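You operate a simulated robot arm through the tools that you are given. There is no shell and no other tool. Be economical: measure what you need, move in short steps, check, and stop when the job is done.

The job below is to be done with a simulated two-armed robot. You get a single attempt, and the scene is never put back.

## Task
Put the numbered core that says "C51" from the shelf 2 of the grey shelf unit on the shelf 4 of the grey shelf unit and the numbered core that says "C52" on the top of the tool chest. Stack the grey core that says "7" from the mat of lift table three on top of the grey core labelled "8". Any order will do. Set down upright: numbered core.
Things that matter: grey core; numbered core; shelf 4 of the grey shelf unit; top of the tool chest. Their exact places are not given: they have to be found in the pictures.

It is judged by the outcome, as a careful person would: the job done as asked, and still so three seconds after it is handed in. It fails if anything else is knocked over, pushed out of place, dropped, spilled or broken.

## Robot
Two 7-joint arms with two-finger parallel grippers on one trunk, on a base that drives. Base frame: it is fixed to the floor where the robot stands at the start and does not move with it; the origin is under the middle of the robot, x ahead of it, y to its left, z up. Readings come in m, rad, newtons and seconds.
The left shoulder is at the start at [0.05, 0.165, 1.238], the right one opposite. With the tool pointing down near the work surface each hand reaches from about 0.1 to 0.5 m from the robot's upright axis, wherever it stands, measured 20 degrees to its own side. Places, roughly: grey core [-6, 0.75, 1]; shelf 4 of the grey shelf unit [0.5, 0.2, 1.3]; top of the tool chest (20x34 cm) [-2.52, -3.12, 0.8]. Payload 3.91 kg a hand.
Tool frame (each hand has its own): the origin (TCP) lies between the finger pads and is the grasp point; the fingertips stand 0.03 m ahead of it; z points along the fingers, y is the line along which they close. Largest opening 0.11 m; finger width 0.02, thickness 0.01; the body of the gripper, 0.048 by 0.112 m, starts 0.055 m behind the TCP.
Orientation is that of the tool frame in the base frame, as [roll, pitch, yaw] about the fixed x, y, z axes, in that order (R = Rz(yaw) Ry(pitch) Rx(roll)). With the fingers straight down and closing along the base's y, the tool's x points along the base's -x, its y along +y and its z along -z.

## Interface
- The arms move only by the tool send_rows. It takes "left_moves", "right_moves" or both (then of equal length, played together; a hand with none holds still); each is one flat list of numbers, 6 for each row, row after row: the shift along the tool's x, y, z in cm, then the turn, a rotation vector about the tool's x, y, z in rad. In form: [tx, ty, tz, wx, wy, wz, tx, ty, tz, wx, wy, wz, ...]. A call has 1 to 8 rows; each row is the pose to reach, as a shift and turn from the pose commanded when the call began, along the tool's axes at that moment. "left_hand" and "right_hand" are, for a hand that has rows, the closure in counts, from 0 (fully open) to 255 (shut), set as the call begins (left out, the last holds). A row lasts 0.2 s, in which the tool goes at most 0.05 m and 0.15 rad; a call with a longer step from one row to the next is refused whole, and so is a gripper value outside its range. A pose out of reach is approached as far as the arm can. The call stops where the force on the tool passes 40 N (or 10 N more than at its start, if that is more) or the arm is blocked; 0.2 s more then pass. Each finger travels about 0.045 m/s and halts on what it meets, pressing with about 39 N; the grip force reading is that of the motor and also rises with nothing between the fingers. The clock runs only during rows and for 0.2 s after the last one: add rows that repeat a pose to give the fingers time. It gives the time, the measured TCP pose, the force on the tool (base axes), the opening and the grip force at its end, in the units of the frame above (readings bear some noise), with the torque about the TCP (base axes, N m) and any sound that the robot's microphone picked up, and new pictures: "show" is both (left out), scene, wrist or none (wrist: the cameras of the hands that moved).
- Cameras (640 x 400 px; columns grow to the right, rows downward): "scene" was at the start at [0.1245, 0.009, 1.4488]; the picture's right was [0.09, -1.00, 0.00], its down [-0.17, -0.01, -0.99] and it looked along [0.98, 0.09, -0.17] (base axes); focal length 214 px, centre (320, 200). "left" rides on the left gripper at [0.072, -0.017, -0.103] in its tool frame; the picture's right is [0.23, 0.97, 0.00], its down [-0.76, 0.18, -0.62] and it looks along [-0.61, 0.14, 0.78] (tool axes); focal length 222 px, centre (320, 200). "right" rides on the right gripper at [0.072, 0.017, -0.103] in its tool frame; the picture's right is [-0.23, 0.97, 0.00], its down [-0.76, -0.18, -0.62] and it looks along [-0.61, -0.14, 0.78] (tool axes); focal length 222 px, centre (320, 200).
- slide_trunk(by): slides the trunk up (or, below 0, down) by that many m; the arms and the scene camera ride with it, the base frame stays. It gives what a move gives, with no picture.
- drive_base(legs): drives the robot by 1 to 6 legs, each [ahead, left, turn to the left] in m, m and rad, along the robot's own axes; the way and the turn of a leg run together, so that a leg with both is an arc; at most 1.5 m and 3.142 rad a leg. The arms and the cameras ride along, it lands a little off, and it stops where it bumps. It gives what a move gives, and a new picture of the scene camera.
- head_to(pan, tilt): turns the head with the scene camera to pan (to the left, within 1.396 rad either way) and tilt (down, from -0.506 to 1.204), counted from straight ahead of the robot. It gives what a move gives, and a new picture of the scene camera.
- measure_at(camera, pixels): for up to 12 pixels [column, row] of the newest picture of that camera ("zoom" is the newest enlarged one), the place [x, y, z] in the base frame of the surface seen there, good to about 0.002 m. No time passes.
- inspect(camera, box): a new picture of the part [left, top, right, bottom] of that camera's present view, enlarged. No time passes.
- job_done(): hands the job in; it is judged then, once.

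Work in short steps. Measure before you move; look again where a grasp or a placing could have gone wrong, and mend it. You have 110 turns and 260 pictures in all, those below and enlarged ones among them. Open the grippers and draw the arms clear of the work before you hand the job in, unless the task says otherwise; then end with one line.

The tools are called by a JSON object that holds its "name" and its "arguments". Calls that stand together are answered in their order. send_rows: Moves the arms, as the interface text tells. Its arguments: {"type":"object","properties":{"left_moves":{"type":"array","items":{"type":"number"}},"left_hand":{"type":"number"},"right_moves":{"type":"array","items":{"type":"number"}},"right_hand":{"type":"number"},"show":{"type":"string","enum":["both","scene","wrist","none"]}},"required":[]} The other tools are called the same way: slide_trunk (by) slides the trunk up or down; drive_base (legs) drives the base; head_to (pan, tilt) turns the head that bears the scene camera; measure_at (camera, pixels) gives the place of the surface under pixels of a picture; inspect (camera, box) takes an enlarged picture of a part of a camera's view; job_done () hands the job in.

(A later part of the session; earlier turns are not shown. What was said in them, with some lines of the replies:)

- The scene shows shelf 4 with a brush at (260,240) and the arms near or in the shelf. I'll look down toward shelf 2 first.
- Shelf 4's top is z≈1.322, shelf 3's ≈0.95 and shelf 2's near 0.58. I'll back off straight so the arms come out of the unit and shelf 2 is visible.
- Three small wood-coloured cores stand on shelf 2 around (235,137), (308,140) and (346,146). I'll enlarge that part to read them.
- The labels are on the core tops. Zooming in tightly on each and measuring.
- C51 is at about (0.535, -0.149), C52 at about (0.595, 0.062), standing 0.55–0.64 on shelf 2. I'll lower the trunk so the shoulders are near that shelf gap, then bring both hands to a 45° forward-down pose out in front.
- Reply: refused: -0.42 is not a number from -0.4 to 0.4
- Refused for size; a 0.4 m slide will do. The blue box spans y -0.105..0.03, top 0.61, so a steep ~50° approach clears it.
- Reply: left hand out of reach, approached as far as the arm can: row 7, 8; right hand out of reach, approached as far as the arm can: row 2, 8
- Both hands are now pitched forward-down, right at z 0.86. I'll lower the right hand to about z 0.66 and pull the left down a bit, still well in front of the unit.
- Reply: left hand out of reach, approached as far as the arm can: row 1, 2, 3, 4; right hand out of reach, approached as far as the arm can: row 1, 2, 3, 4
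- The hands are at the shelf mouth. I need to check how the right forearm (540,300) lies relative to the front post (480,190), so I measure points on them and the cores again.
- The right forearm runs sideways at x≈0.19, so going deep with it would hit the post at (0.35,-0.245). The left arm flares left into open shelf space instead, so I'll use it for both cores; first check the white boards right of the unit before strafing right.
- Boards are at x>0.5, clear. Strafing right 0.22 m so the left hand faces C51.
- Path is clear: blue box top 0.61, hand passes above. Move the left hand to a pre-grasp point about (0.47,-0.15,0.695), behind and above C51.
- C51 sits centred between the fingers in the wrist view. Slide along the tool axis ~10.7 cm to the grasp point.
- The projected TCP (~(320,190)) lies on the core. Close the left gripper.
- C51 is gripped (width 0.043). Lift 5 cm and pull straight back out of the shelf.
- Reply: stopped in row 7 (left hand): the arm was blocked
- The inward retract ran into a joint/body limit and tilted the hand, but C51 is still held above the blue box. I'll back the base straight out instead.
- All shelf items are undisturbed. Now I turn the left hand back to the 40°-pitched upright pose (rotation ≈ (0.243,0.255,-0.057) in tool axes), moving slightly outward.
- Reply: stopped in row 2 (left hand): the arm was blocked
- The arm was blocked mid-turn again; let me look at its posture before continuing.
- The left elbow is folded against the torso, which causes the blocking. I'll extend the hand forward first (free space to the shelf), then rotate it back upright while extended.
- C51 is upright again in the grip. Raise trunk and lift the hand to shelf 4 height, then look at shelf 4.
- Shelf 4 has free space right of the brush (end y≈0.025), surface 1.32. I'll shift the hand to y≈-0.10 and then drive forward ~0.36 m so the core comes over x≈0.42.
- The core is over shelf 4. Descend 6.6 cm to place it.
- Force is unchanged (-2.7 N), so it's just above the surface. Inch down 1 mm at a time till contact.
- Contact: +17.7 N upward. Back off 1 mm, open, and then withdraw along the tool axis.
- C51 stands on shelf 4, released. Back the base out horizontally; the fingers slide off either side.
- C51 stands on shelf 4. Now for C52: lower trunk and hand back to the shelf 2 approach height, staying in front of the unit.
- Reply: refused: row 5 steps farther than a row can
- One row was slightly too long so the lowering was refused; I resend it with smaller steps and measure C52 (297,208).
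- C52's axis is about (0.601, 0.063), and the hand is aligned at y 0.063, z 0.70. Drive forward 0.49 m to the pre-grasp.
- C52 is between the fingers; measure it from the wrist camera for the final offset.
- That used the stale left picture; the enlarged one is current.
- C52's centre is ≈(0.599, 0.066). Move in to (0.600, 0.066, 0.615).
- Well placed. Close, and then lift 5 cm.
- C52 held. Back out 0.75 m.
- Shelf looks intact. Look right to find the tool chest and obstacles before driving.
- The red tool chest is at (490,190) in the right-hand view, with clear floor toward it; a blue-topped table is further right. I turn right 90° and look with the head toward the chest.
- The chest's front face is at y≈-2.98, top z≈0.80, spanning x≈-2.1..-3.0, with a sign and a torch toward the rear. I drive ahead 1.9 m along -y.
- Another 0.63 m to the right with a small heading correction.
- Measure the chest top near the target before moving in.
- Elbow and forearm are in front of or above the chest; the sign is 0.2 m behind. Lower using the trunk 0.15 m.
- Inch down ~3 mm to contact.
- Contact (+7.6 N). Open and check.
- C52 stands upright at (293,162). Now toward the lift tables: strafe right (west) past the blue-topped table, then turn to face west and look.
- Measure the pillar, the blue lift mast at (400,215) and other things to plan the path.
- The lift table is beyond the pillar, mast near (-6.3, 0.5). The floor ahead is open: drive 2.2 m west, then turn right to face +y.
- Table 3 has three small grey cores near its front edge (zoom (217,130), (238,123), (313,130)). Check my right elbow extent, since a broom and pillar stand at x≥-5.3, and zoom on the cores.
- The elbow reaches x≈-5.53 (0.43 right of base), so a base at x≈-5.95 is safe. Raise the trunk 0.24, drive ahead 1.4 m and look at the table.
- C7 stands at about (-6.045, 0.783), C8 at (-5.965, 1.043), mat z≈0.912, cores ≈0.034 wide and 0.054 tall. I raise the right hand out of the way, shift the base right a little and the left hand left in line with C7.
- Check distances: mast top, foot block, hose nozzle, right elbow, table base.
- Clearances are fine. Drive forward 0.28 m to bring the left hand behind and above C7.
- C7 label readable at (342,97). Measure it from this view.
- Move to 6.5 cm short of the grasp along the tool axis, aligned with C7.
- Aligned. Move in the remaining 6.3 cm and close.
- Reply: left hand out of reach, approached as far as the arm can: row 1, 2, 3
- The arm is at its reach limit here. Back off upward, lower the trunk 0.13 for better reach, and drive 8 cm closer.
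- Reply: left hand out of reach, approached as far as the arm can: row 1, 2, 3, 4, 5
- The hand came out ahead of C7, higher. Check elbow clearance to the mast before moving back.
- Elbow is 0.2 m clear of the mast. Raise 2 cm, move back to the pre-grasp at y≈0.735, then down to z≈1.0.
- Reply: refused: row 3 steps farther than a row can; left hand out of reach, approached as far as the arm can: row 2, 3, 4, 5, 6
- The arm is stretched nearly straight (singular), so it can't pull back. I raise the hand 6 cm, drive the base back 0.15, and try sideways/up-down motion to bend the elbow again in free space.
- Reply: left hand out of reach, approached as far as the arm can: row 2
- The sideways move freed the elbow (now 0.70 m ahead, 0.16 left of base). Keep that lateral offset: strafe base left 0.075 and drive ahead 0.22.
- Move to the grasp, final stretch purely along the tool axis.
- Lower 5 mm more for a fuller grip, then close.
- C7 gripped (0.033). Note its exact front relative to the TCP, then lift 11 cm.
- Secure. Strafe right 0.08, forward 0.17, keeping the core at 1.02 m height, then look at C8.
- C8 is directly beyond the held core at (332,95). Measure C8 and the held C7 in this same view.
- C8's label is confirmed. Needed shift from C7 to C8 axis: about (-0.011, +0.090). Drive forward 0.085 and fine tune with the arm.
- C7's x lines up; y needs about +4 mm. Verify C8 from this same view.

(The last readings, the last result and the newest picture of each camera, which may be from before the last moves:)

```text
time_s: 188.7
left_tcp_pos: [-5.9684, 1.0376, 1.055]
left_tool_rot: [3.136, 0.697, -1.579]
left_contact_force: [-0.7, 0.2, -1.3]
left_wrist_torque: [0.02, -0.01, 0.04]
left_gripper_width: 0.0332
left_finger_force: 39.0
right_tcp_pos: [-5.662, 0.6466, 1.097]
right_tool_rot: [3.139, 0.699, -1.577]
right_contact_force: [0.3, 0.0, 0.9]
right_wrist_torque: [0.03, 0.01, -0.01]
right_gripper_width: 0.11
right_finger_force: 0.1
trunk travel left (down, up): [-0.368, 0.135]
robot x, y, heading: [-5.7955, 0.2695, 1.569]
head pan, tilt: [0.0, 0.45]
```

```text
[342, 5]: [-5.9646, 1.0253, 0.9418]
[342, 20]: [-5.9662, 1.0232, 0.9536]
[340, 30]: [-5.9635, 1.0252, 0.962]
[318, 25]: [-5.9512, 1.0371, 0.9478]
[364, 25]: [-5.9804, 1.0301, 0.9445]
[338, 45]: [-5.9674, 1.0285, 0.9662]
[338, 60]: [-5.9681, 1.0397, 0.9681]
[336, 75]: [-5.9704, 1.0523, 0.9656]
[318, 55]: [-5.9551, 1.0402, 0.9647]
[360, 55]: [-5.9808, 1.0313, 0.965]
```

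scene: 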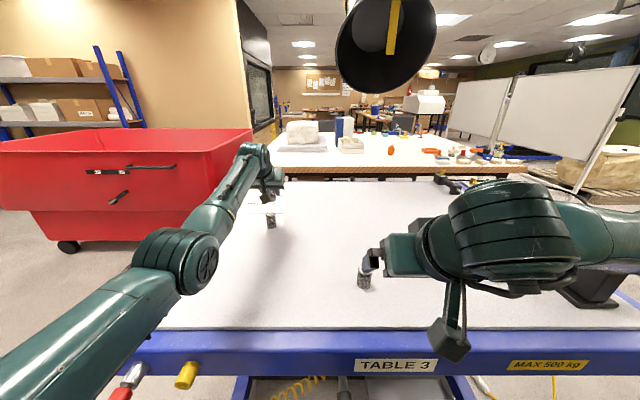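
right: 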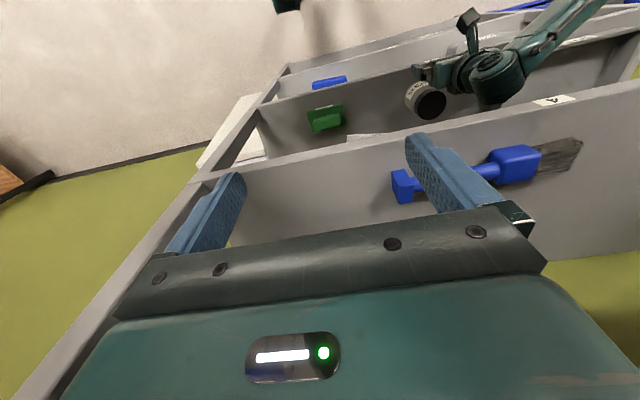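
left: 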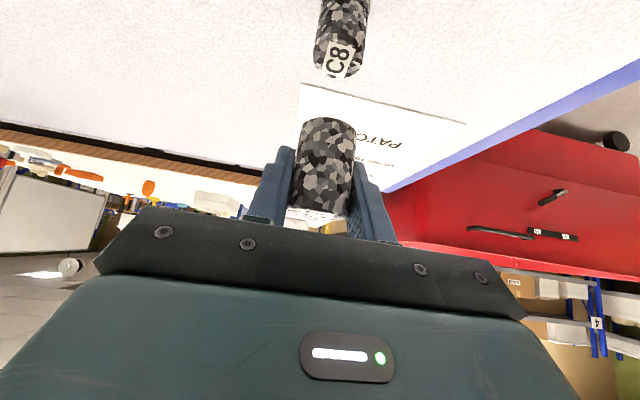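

Target TCP ≈ (-5.967, 1.0415), contact at z≈1.003. Move forward 4 mm and descend to 1.009.

{"name": "send_rows", "arguments": {"left_moves": [-0.31, 0, 0.26, 0, 0, 0, 0.9, 0, 1.7, 0, 0, 0, 2.0, 0, 3.0, 0, 0, 0, 2.65, 0, 3.78, 0, 0, 0, 2.65, 0, 3.78, 0, 0, 0], "show": "wrist"}}

{"name": "measure_at", "arguments": {"camera": "left", "pixels": [[326, 130], [325, 150], [322, 180], [302, 155], [350, 155], [330, 100], [330, 90], [330, 110], [330, 70]]}}

{"name": "inspect", "arguments": {"camera": "scene", "box": [240, 190, 304, 230]}}

```text
time_s: 189.9
left_tcp_pos: [-5.9696, 1.042, 1.0089]
left_tool_rot: [3.138, 0.699, -1.578]
left_contact_force: [0.4, 0.8, -1.0]
left_wrist_torque: [0.0, 0.01, 0.03]
left_gripper_width: 0.0332
left_finger_force: 39.0
right_tcp_pos: [-5.662, 0.6465, 1.0971]
right_tool_rot: [3.141, 0.7, -1.574]
right_contact_force: [-0.5, 1.0, 0.4]
right_wrist_torque: [0.01, 0.03, 0.01]
right_gripper_width: 0.1101
right_finger_force: 0.0
trunk travel left (down, up): [-0.368, 0.135]
robot x, y, heading: [-5.797, 0.2697, 1.57]
head pan, tilt: [0.0, 0.45]
```

left: 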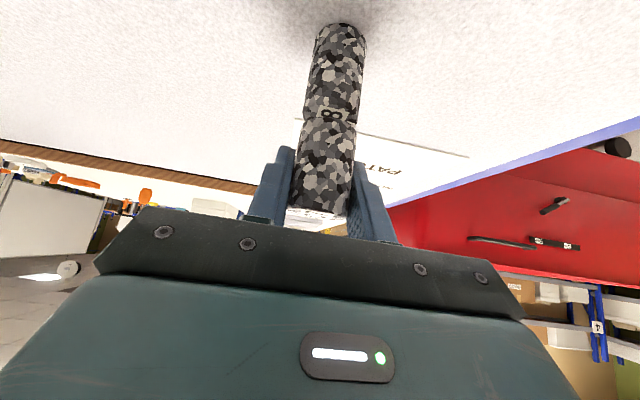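

```text
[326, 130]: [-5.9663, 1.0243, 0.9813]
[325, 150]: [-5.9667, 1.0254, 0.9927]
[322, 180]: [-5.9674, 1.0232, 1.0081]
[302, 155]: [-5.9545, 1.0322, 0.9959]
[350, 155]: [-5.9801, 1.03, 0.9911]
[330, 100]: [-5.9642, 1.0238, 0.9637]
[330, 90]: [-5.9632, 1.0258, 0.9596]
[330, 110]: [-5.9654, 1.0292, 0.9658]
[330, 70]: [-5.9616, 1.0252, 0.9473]
```

```text
10.00 times, centred on (272, 210) of scene
```

zoom: 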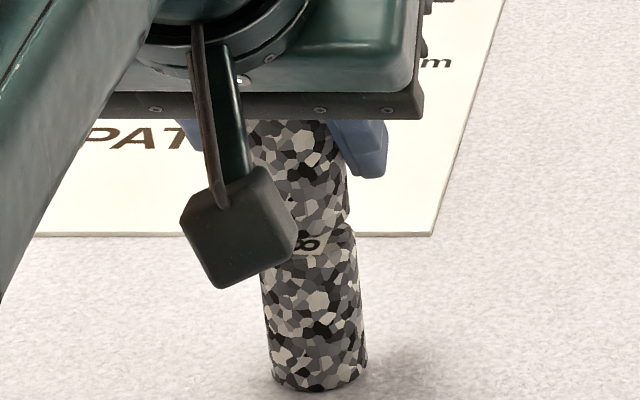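

Nearly in contact. Fine-check x alignment by sampling edges of both cores.

{"name": "inspect", "arguments": {"camera": "left", "box": [264, 60, 392, 140]}}

{"name": "measure_at", "arguments": {"camera": "left", "pixels": [[310, 80], [320, 80], [330, 80], [340, 80], [350, 80], [357, 80], [304, 140], [312, 140], [325, 140], [335, 140], [345, 140], [352, 140]]}}

```text
5.00 times, centred on (328, 100) of left
```

zoom: 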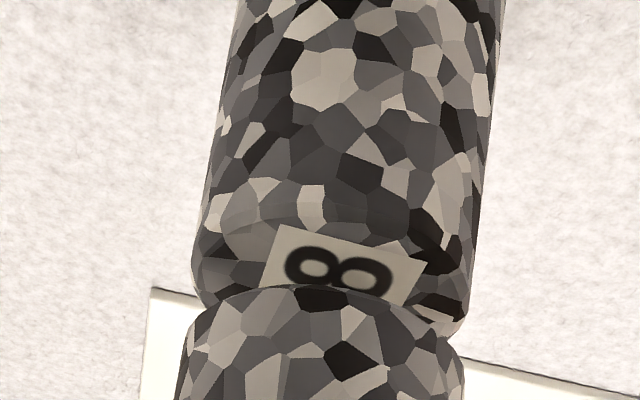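

```text
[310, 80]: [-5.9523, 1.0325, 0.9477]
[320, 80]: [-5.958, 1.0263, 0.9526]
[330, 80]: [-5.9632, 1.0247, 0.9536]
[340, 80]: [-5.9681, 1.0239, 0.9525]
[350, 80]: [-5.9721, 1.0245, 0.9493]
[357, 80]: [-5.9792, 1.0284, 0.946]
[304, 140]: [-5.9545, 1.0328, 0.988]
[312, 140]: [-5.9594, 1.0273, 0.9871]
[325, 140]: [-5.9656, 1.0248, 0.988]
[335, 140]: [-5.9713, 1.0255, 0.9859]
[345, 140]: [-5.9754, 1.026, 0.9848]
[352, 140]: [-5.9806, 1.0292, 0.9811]
```

C7's axis is ~2 mm too far left (x −5.969 vs −5.967). Shift right 2 mm and descend gently.

{"name": "send_rows", "arguments": {"left_moves": [0, -0.2, 0, 0, 0, 0, 0.13, -0.2, 0.153, 0, 0, 0, 0.26, -0.2, 0.31, 0, 0, 0, 0.26, -0.2, 0.31, 0, 0, 0], "show": "none"}}

```text
time_s: 190.9
left_tcp_pos: [-5.9669, 1.0411, 1.004]
left_tool_rot: [3.138, 0.698, -1.577]
left_contact_force: [0.0, -0.2, -1.0]
left_wrist_torque: [-0.01, -0.01, 0.01]
left_gripper_width: 0.033
left_finger_force: 38.8
right_tcp_pos: [-5.6616, 0.6471, 1.097]
right_tool_rot: [3.139, 0.701, -1.575]
right_contact_force: [-1.1, 0.1, 0.0]
right_wrist_torque: [-0.01, 0.04, 0.0]
right_gripper_width: 0.1101
right_finger_force: 0.2
trunk travel left (down, up): [-0.368, 0.135]
robot x, y, heading: [-5.7976, 0.2746, 1.565]
head pan, tilt: [0.0, 0.45]
```

{"name": "send_rows", "arguments": {"left_moves": [0.033, 0, 0.038, 0, 0, 0, 0.065, 0, 0.077, 0, 0, 0, 0.1, 0, 0.115, 0, 0, 0, 0.1, 0, 0.115, 0, 0, 0], "show": "none"}}

```text
time_s: 191.9
left_tcp_pos: [-5.9673, 1.0415, 1.0031]
left_tool_rot: [3.137, 0.7, -1.578]
left_contact_force: [0.0, -0.1, -1.5]
left_wrist_torque: [0.01, -0.02, -0.03]
left_gripper_width: 0.0331
left_finger_force: 39.1
right_tcp_pos: [-5.6607, 0.6465, 1.0977]
right_tool_rot: [3.141, 0.7, -1.577]
right_contact_force: [-0.5, -0.4, -0.3]
right_wrist_torque: [0.0, -0.01, 0.03]
right_gripper_width: 0.1103
right_finger_force: 0.1
trunk travel left (down, up): [-0.368, 0.135]
robot x, y, heading: [-5.7988, 0.269, 1.569]
head pan, tilt: [0.0, 0.45]
```

{"name": "send_rows", "arguments": {"left_moves": [0.033, 0, 0.038, 0, 0, 0, 0.065, 0, 0.077, 0, 0, 0, 0.1, 0, 0.115, 0, 0, 0, 0.1, 0, 0.115, 0, 0, 0], "show": "wrist"}}

```text
time_s: 192.9
left_tcp_pos: [-5.9673, 1.0422, 1.001]
left_tool_rot: [3.14, 0.699, -1.577]
left_contact_force: [-0.3, -0.5, -0.6]
left_wrist_torque: [0.0, -0.02, -0.03]
left_gripper_width: 0.0332
left_finger_force: 39.0
right_tcp_pos: [-5.6614, 0.6466, 1.097]
right_tool_rot: [3.138, 0.7, -1.576]
right_contact_force: [-0.3, 0.4, 0.6]
right_wrist_torque: [-0.02, 0.04, 0.0]
right_gripper_width: 0.1099
right_finger_force: 0.0
trunk travel left (down, up): [-0.368, 0.135]
robot x, y, heading: [-5.7999, 0.2686, 1.572]
head pan, tilt: [0.0, 0.45]
```

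left: 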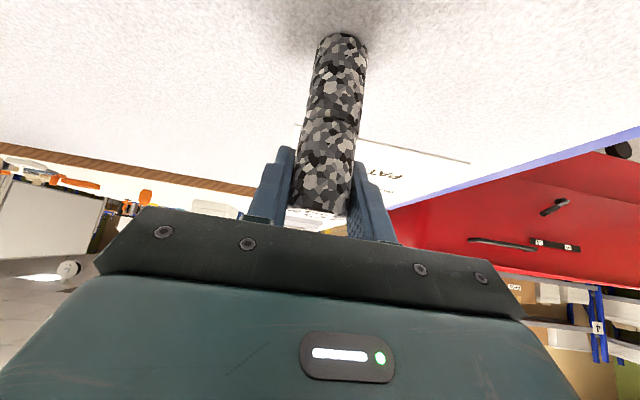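

Force is just starting to change; another millimetre.

{"name": "send_rows", "arguments": {"left_moves": [0.033, 0, 0.038, 0, 0, 0, 0.065, 0, 0.077, 0, 0, 0, 0.065, 0, 0.077, 0, 0, 0], "show": "none"}}

```text
time_s: 193.7
left_tcp_pos: [-5.9678, 1.0431, 1.0012]
left_tool_rot: [3.139, 0.699, -1.577]
left_contact_force: [-0.4, 0.1, 3.9]
left_wrist_torque: [-0.05, -0.01, 0.01]
left_gripper_width: 0.0333
left_finger_force: 38.7
right_tcp_pos: [-5.6612, 0.6459, 1.0975]
right_tool_rot: [3.139, 0.7, -1.576]
right_contact_force: [0.4, 0.3, 0.2]
right_wrist_torque: [-0.01, -0.01, -0.02]
right_gripper_width: 0.1098
right_finger_force: 0.0
trunk travel left (down, up): [-0.368, 0.135]
robot x, y, heading: [-5.7997, 0.2697, 1.572]
head pan, tilt: [0.0, 0.45]
```

Contact (+3.9 N) — open the fingers.

{"name": "send_rows", "arguments": {"left_moves": [0, 0, 0, 0, 0, 0, 0, 0, 0, 0, 0, 0, 0, 0, 0, 0, 0, 0, 0, 0, 0, 0, 0, 0, 0, 0, 0, 0, 0, 0], "left_hand": 0, "show": "wrist"}}

{"name": "measure_at", "arguments": {"camera": "left", "pixels": [[330, 80], [330, 140], [325, 170]]}}

```text
time_s: 194.9
left_tcp_pos: [-5.9674, 1.0419, 1.0005]
left_tool_rot: [3.138, 0.699, -1.576]
left_contact_force: [-0.2, 0.4, 0.1]
left_wrist_torque: [0.0, 0.01, 0.0]
left_gripper_width: 0.1103
left_finger_force: 0.1
right_tcp_pos: [-5.6628, 0.6467, 1.0978]
right_tool_rot: [3.138, 0.699, -1.576]
right_contact_force: [0.0, -0.7, -0.6]
right_wrist_torque: [-0.02, 0.02, 0.04]
right_gripper_width: 0.1101
right_finger_force: 0.1
trunk travel left (down, up): [-0.368, 0.135]
robot x, y, heading: [-5.7965, 0.2705, 1.566]
head pan, tilt: [0.0, 0.45]
```

left: 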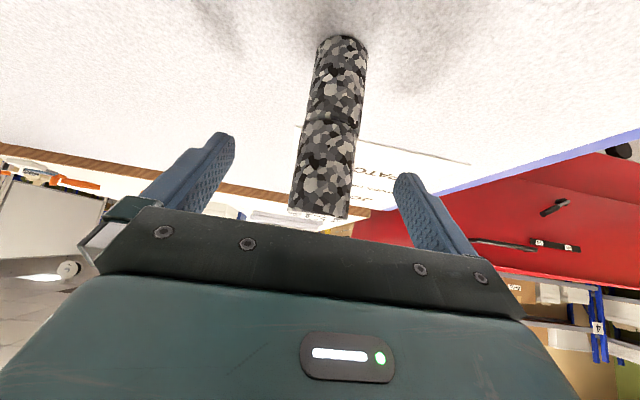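

```text
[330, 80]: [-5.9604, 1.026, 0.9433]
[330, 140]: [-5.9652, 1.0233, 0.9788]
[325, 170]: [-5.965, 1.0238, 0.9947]
```

The stack stands with faces flush. Back the base straight away.

{"name": "drive_base", "arguments": {"legs": [[-0.6, 0, 0]]}}

{"name": "inspect", "arguments": {"camera": "scene", "box": [240, 150, 400, 250]}}

```text
time_s: 198.3
left_tcp_pos: [-5.9687, 0.4387, 0.9997]
left_tool_rot: [3.137, 0.7, -1.574]
left_contact_force: [-0.2, 0.1, 0.7]
left_wrist_torque: [-0.01, 0.01, 0.03]
left_gripper_width: 0.1104
left_finger_force: 0.1
right_tcp_pos: [-5.6619, 0.0415, 1.0987]
right_tool_rot: [3.141, 0.7, -1.576]
right_contact_force: [1.3, 0.0, 0.1]
right_wrist_torque: [0.0, -0.01, 0.04]
right_gripper_width: 0.11
right_finger_force: 0.0
trunk travel left (down, up): [-0.368, 0.135]
robot x, y, heading: [-5.7934, -0.3384, 1.574]
head pan, tilt: [0.0, 0.45]
```

scene: 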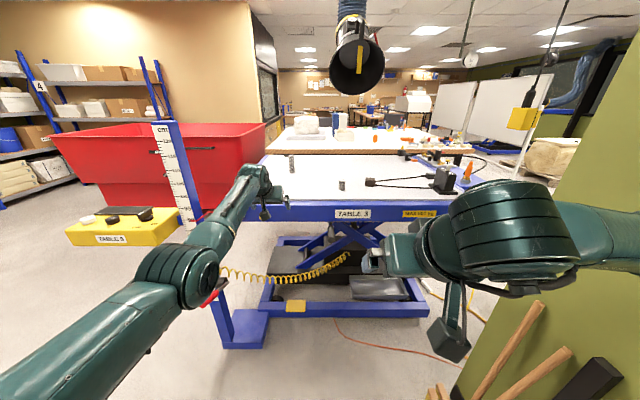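

```text
4.00 times, centred on (320, 200) of scene
```

zoom: 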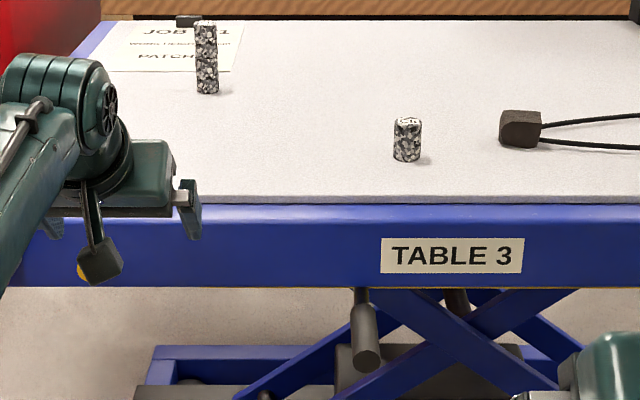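

C7 is stacked on C8, C5 hasn't moved, and both grippers are open and clear. C51 and C52 were both standing upright when I last saw them. Handing in.

{"name": "job_done", "arguments": {}}

```text
The job is handed in.
```

The job is done and handed in: C51 is upright on shelf 4, C52 is upright on top of the tool chest, and the grey core marked "C7" is stacked on "C8" on lift table three.
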